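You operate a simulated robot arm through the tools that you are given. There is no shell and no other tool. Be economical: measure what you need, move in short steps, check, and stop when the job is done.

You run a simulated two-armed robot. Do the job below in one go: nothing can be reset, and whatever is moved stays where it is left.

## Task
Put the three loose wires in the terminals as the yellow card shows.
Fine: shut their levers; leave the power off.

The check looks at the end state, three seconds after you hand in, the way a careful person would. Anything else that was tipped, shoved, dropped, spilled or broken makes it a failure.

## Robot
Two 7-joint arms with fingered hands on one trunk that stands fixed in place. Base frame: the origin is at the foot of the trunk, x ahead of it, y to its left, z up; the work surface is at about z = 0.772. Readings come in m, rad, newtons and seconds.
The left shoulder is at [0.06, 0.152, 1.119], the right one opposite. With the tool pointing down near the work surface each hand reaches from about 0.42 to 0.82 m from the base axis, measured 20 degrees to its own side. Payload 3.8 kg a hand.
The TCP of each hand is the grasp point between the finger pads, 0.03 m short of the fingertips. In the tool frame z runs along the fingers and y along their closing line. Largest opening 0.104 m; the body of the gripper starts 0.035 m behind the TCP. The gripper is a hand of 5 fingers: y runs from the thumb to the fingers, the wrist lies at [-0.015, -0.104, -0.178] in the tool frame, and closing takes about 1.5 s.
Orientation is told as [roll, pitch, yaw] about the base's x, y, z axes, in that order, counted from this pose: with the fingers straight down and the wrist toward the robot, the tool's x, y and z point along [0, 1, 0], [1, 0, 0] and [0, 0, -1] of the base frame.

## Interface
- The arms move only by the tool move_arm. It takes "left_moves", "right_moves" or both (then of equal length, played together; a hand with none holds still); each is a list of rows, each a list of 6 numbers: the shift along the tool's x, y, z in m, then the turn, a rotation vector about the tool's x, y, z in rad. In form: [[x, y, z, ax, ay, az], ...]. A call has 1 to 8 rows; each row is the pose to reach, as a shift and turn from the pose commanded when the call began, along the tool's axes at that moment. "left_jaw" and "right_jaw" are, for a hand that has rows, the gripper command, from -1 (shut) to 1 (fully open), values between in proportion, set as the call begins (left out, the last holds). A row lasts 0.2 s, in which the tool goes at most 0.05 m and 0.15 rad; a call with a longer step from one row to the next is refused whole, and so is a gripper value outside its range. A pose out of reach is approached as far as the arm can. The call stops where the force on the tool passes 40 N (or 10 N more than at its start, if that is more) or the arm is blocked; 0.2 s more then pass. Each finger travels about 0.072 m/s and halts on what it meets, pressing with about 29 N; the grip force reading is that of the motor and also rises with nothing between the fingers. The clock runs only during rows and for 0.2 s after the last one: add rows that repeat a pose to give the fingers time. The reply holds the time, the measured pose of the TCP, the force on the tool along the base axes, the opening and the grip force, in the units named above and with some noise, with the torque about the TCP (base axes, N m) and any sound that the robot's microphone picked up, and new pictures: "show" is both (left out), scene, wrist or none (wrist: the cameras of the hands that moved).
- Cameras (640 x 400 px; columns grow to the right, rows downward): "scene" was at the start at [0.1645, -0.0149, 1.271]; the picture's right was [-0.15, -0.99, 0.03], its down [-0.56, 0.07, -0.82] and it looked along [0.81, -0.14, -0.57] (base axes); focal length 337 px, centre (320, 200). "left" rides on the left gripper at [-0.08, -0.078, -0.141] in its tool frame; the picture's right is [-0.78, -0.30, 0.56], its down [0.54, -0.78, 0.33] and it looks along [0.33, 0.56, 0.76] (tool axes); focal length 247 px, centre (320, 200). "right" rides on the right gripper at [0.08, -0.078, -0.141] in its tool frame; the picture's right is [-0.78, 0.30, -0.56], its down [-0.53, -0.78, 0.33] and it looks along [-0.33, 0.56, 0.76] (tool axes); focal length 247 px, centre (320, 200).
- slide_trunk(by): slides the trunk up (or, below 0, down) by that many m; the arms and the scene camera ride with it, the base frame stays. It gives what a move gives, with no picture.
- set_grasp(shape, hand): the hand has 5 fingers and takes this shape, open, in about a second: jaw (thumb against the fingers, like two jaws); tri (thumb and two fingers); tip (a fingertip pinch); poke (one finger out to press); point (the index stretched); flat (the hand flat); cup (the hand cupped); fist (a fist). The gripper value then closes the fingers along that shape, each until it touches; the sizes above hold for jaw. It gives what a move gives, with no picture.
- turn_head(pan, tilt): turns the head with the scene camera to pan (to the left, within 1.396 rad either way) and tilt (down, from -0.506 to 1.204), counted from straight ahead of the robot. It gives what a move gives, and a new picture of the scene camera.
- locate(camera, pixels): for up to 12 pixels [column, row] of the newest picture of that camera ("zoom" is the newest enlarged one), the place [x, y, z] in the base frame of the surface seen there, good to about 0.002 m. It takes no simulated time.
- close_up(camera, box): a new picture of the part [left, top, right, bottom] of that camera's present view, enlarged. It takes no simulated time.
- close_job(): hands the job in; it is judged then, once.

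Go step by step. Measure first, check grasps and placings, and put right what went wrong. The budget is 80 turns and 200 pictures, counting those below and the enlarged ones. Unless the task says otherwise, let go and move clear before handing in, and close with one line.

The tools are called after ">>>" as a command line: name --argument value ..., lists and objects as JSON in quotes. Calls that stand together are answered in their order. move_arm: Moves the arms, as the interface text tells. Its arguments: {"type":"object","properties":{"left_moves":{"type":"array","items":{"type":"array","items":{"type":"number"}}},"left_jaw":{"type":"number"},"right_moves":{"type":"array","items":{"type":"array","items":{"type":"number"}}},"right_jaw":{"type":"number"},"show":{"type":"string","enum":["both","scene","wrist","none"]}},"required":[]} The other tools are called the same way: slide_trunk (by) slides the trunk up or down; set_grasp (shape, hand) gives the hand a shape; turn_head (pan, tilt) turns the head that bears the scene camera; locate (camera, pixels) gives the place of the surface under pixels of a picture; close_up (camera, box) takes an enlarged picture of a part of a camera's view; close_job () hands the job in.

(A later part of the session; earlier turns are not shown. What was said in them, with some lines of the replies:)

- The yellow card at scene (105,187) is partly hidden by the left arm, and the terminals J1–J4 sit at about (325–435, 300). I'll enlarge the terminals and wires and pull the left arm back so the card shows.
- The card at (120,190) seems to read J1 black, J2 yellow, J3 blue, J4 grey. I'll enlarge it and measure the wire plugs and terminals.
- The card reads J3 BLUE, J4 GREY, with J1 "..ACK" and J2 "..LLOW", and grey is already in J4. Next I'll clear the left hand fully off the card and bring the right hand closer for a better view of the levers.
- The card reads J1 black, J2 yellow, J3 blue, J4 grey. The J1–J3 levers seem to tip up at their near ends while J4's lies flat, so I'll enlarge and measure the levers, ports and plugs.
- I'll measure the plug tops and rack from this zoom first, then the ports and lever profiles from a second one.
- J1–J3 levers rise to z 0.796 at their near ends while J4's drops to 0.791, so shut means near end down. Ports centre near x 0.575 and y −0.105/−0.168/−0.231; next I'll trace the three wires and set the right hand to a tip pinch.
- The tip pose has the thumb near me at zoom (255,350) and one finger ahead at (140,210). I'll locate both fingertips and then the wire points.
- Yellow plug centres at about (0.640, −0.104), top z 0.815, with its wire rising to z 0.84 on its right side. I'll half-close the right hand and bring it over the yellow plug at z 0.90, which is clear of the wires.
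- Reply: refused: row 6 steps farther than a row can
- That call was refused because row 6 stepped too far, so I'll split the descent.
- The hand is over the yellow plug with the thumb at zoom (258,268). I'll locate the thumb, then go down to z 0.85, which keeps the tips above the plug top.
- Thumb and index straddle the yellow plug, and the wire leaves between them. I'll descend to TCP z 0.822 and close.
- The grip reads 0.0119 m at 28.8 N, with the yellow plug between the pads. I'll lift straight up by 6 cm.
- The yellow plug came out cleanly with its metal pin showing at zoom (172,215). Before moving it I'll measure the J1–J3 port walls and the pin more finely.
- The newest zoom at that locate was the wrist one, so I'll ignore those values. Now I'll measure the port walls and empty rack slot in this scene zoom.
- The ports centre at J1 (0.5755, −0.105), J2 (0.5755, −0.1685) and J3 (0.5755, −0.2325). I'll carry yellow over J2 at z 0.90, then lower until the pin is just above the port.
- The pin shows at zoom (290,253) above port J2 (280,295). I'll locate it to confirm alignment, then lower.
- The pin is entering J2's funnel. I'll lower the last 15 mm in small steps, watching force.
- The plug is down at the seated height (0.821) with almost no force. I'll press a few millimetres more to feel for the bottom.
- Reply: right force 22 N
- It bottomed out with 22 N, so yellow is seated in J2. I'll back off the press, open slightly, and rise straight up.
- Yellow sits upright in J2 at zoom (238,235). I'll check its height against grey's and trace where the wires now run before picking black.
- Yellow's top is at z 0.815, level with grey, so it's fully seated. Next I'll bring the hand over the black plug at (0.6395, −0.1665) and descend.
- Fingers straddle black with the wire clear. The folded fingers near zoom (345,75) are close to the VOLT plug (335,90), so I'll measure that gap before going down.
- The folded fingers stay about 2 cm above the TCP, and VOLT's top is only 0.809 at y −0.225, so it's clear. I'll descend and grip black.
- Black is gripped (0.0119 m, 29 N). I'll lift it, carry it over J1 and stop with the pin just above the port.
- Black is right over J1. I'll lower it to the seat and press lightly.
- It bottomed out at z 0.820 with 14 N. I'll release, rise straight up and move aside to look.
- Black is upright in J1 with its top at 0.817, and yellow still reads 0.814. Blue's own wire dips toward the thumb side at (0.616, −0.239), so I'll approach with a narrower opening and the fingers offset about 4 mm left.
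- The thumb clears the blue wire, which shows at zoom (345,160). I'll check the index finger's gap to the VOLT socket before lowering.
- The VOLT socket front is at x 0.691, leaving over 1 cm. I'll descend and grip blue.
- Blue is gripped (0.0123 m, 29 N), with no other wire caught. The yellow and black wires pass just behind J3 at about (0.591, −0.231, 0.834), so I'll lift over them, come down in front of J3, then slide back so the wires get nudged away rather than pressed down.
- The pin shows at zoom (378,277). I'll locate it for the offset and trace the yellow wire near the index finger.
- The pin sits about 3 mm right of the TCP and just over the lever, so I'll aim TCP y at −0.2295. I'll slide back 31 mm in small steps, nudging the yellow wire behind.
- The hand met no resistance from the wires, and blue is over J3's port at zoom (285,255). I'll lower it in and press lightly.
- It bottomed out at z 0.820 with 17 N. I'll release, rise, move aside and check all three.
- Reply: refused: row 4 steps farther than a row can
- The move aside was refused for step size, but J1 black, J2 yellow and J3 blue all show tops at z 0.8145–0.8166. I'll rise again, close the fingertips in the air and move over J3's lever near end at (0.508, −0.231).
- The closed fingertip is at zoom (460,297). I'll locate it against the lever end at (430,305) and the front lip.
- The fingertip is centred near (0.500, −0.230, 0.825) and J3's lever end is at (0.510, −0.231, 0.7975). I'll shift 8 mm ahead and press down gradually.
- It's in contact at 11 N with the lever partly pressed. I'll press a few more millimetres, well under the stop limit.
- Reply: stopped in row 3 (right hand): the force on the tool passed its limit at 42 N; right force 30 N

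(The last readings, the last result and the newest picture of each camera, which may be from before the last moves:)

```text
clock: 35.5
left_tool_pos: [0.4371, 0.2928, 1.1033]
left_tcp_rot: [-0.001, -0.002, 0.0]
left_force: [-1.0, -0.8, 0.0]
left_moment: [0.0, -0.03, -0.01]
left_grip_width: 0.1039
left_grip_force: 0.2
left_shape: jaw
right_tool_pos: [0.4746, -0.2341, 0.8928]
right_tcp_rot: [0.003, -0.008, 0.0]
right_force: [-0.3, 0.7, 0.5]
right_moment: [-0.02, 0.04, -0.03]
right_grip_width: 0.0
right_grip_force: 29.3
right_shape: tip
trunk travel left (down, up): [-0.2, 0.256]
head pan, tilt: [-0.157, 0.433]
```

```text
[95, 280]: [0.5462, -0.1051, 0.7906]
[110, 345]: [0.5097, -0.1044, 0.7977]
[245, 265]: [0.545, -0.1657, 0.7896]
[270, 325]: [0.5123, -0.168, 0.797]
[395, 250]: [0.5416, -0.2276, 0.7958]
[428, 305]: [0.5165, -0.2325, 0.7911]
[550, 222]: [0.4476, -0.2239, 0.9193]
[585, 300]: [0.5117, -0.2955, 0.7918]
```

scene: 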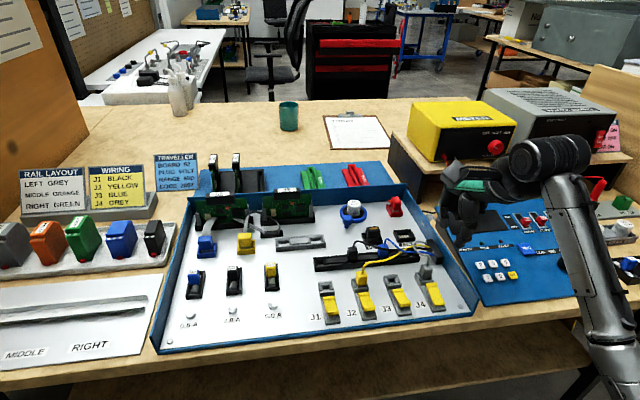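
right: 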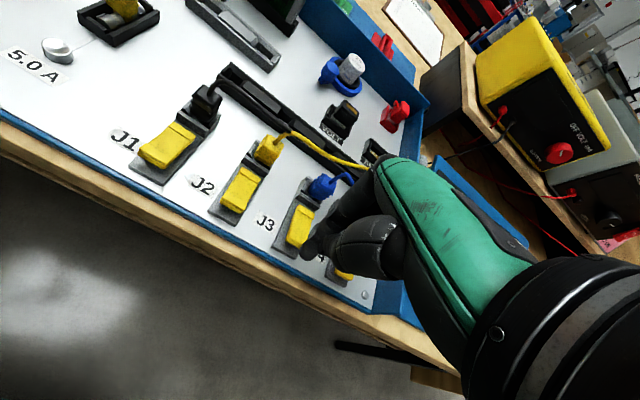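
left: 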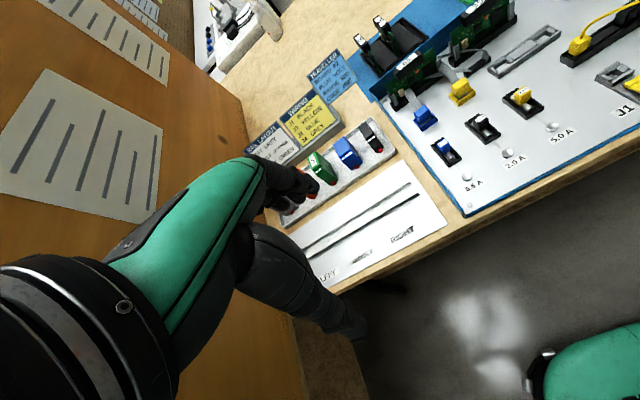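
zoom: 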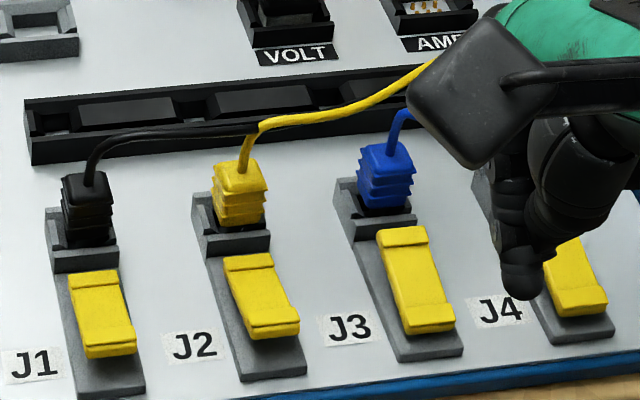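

J3's lever flipped: far end 0.796, near end 0.791, matching J4. Now J2's lever, same approach at (0.516, −0.170).

>>> move_arm --right_moves '[[0.03, 0.0, 0, 0, 0, 0], [0.064, 0.02, 0, 0, 0, 0], [0.064, 0.041, 0.02, 0, 0, 0], [0.064, 0.041, 0.05, 0, 0, 0]]' --show "none"

>>> close_up --camera "scene" --box '[310, 235, 450, 325]'

>>> close_up --camera "right" --box '[220, 150, 460, 350]'

```text
clock: 36.5
left_tool_pos: [0.4384, 0.2931, 1.1016]
left_tcp_rot: [0.0, 0.002, -0.001]
left_force: [-0.5, -0.2, -0.4]
left_moment: [-0.01, 0.0, -0.02]
left_grip_width: 0.1036
left_grip_force: 0.1
left_shape: jaw
right_tool_pos: [0.5153, -0.1713, 0.8436]
right_tcp_rot: [0.002, -0.01, 0.0]
right_force: [0.3, 0.3, -0.4]
right_moment: [-0.03, 0.02, -0.02]
right_grip_width: 0.0
right_grip_force: 29.2
right_shape: tip
trunk travel left (down, up): [-0.2, 0.256]
head pan, tilt: [-0.157, 0.433]
```

```text
4.44 times, centred on (380, 280) of scene
```

zoom: 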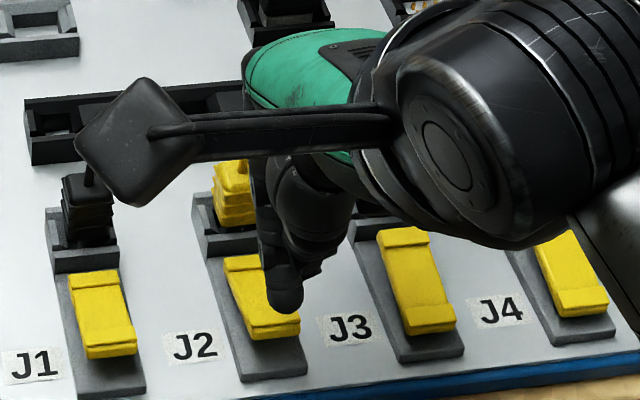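

```text
2.00 times, centred on (340, 250) of right
```

zoom: 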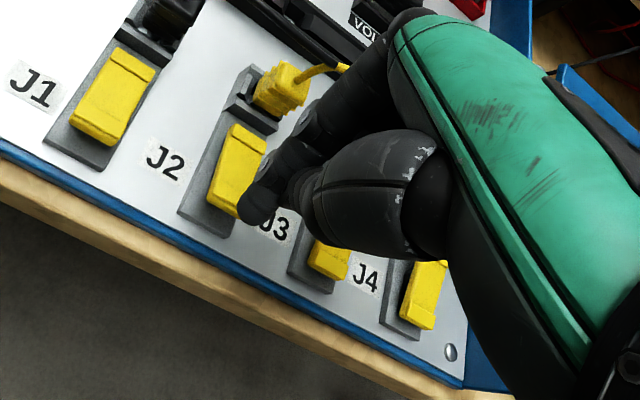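

The fingertip is over J2's lever end. I'll press down as before.

>>> move_arm --right_moves '[[0.0005, 0, 0.012, 0, 0, 0], [0.0005, 0, 0.019, 0, 0, 0], [0.0005, 0, 0.024, 0, 0, 0], [0.0005, 0, 0.028, 0, 0, 0], [0.0005, 0, 0.032, 0, 0, 0], [0.0005, 0, 0.0345, 0, 0, 0]]' --show "none"

>>> move_arm --right_moves '[[0, 0, -0.02, 0, 0, 0], [0, 0, -0.05, 0, 0, 0], [0, -0.04, -0.075, 0, 0, 0], [-0.04, -0.04, -0.075, 0, 0, 0], [-0.08, -0.04, -0.075, 0, 0, 0]]' --show "none"

>>> close_up --camera "scene" --box '[310, 235, 450, 325]'

>>> locate --camera "zoom" --pixels '[[95, 280], [110, 345], [245, 258], [265, 325], [395, 240], [428, 315]]'

```text
clock: 37.9
left_tool_pos: [0.4336, 0.2946, 1.105]
left_tcp_rot: [0.001, -0.006, 0.001]
left_force: [-0.4, 0.2, -0.3]
left_moment: [0.0, 0.0, 0.01]
left_grip_width: 0.104
left_grip_force: 0.1
left_shape: jaw
right_tool_pos: [0.5157, -0.1683, 0.8157]
right_tcp_rot: [0.001, -0.025, 0.001]
right_force: [-9.7, -0.1, 37.9]
right_moment: [-0.24, 0.0, -0.06]
right_grip_width: 0.0
right_grip_force: 28.9
right_shape: tip
trunk travel left (down, up): [-0.2, 0.256]
head pan, tilt: [-0.157, 0.433]
```

```text
clock: 39.1
left_tool_pos: [0.4392, 0.291, 1.103]
left_tcp_rot: [0.001, 0.001, 0.001]
left_force: [0.0, 1.1, -0.2]
left_moment: [0.04, -0.03, 0.0]
left_grip_width: 0.1037
left_grip_force: 0.0
left_shape: jaw
right_tool_pos: [0.4784, -0.2491, 0.8854]
right_tcp_rot: [0.0, -0.008, -0.001]
right_force: [0.3, -0.3, -0.4]
right_moment: [0.0, 0.0, 0.02]
right_grip_width: 0.0002
right_grip_force: 29.4
right_shape: tip
trunk travel left (down, up): [-0.2, 0.256]
head pan, tilt: [-0.157, 0.433]
```

```text
4.44 times, centred on (380, 280) of scene
```

zoom: 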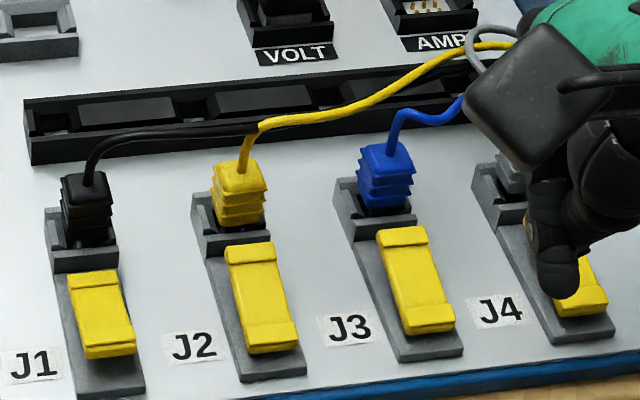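

```text
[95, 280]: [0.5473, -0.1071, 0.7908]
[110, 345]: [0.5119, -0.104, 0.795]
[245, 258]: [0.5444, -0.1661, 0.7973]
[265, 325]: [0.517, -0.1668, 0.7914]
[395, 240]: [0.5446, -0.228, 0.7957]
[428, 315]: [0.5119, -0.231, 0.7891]
```

J2's lever is shut too (0.797 far, 0.791 near). Now J1 at (0.516, −0.106).

>>> move_arm --right_moves '[[0.045, 0.0, 0, 0, 0, 0], [0.09, 0.0, 0, 0, 0, 0], [0.135, 0.0, 0, 0, 0, 0], [0.143, 0.0375, 0, 0, 0, 0], [0.143, 0.0375, 0.02, 0, 0, 0], [0.143, 0.0375, 0.042, 0, 0, 0]]' --show "none"

>>> close_up --camera "right" --box '[220, 150, 460, 350]'

```text
clock: 40.5
left_tool_pos: [0.4395, 0.2938, 1.1027]
left_tcp_rot: [0.0, 0.002, -0.001]
left_force: [0.2, -0.1, -0.4]
left_moment: [0.02, 0.01, -0.02]
left_grip_width: 0.1038
left_grip_force: 0.1
left_shape: jaw
right_tool_pos: [0.5159, -0.1061, 0.8417]
right_tcp_rot: [-0.001, -0.011, -0.001]
right_force: [-0.1, 0.2, 0.2]
right_moment: [0.03, 0.02, 0.01]
right_grip_width: 0.0
right_grip_force: 28.8
right_shape: tip
trunk travel left (down, up): [-0.2, 0.256]
head pan, tilt: [-0.157, 0.433]
```

```text
2.00 times, centred on (340, 250) of right
```

zoom: 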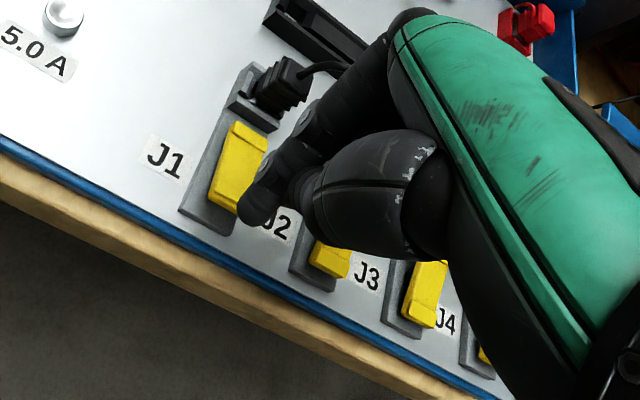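

The wrist view matches the J2 set-up exactly, so I'll press J1's lever and back off clear of the board.

>>> move_arm --right_moves '[[0.0005, 0, 0.011, 0, 0, 0], [0.0005, 0, 0.018, 0, 0, 0], [0.0005, 0, 0.023, 0, 0, 0], [0.0005, 0, 0.027, 0, 0, 0], [0.0005, 0, 0.03, 0, 0, 0], [0.0005, 0, 0.0325, 0, 0, 0]]' --show "none"

>>> move_arm --right_moves '[[0, 0, -0.02, 0, 0, 0], [0, 0, -0.06, 0, 0, 0], [0, -0.03, -0.095, 0, 0, 0], [-0.04, -0.03, -0.12, 0, 0, 0], [-0.085, -0.03, -0.14, 0, 0, 0], [-0.13, -0.03, -0.16, 0, 0, 0], [-0.175, -0.03, -0.18, 0, 0, 0], [-0.22, -0.03, -0.2, 0, 0, 0]]' --show "scene"

>>> close_up --camera "scene" --box '[310, 235, 450, 325]'

>>> locate --camera "zoom" --pixels '[[95, 275], [112, 345], [245, 258], [265, 325], [395, 240], [428, 315], [550, 222], [585, 300], [85, 180], [232, 170], [378, 155], [520, 143]]'

```text
clock: 42.0
left_tool_pos: [0.4383, 0.2923, 1.1023]
left_tcp_rot: [-0.002, -0.003, 0.001]
left_force: [0.0, 0.5, 0.3]
left_moment: [0.0, 0.04, -0.02]
left_grip_width: 0.1036
left_grip_force: 0.0
left_shape: jaw
right_tool_pos: [0.5164, -0.104, 0.8176]
right_tcp_rot: [0.008, -0.031, 0.0]
right_force: [-12.6, -1.5, 25.7]
right_moment: [-0.2, 0.26, -0.08]
right_grip_width: 0.0
right_grip_force: 29.4
right_shape: tip
trunk travel left (down, up): [-0.2, 0.256]
head pan, tilt: [-0.157, 0.433]
stopped in row 6 (right hand): the force on the tool passed its limit at 41 N (the readings are from after the stop); the commanded pose is now the measured one
```

```text
clock: 43.8
left_tool_pos: [0.4375, 0.2925, 1.1026]
left_tcp_rot: [0.002, 0.0, 0.0]
left_force: [0.0, 0.1, 0.7]
left_moment: [-0.03, -0.01, 0.05]
left_grip_width: 0.1038
left_grip_force: 0.0
left_shape: jaw
right_tool_pos: [0.4814, -0.3273, 1.011]
right_tcp_rot: [0.005, -0.021, -0.001]
right_force: [-0.6, -0.5, -0.3]
right_moment: [0.0, 0.01, 0.01]
right_grip_width: 0.0
right_grip_force: 29.5
right_shape: tip
trunk travel left (down, up): [-0.2, 0.256]
head pan, tilt: [-0.157, 0.433]
```

scene: 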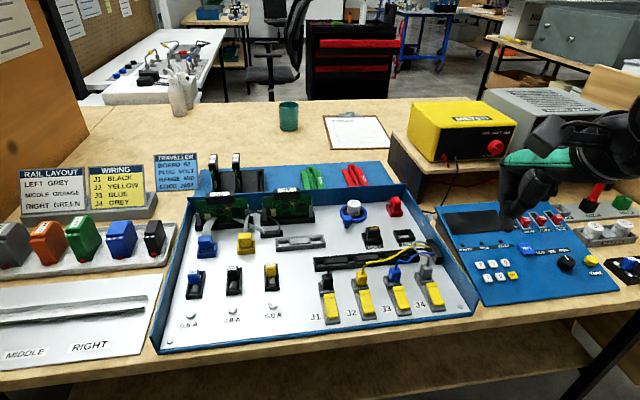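

```text
4.44 times, centred on (380, 280) of scene
```

zoom: 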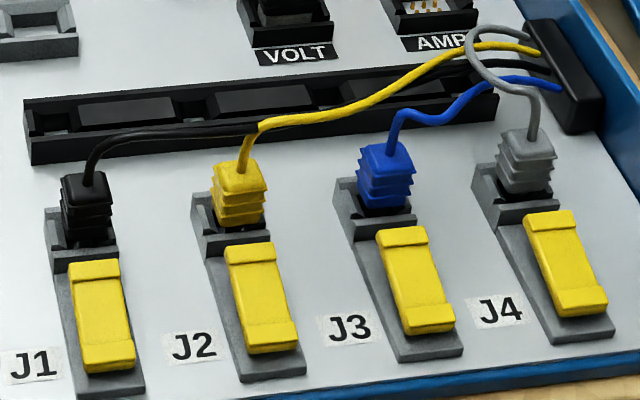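

```text
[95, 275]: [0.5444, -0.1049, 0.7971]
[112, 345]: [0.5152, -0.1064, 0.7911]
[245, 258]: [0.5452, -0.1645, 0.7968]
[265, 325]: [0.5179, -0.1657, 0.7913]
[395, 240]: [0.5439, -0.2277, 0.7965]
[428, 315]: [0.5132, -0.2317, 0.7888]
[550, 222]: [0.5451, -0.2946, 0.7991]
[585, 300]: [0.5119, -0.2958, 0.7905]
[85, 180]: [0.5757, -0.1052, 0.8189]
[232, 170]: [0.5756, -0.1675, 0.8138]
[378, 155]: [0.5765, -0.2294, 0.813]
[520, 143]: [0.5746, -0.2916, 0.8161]
```

All four levers now match (far 0.797, near 0.790). Black's top read 0.819, so I'll average a few more points on it against the others before handing in, and check the tester is still off.

>>> locate --camera "zoom" --pixels '[[78, 182], [100, 180], [72, 178], [225, 170], [255, 173], [230, 165], [370, 150], [400, 152], [510, 138], [545, 142], [80, 183], [95, 183]]'

>>> close_up --camera "scene" --box '[430, 170, 640, 310]'

```text
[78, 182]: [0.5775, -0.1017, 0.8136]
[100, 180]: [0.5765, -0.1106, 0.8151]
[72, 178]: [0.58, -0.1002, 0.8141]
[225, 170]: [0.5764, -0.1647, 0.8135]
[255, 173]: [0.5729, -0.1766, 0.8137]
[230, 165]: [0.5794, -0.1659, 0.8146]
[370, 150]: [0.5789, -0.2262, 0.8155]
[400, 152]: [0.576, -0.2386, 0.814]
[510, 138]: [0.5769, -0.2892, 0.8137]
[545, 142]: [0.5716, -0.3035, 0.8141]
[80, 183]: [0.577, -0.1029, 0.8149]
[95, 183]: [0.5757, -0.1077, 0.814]
```

```text
2.86 times, centred on (535, 240) of scene
```

zoom: 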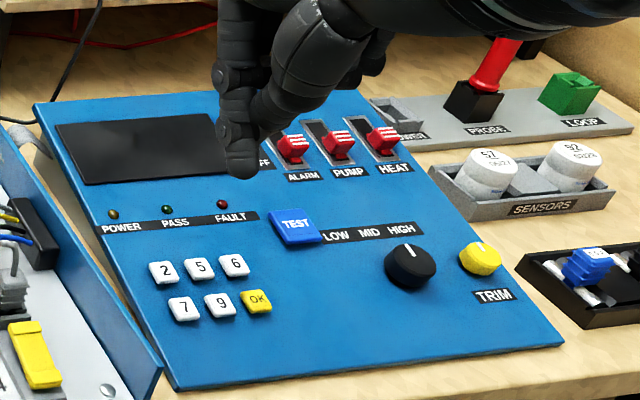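

All four plug tops sit at about z 0.814, the levers are shut, the tester is dark and both hands are clear, so I'm handing in.

>>> close_job

```text
The job is handed in.
```

The three loose wires are seated as the yellow card shows (black in J1, yellow in J2, blue in J3), their levers are shut, grey is still in J4, and I left the power off.
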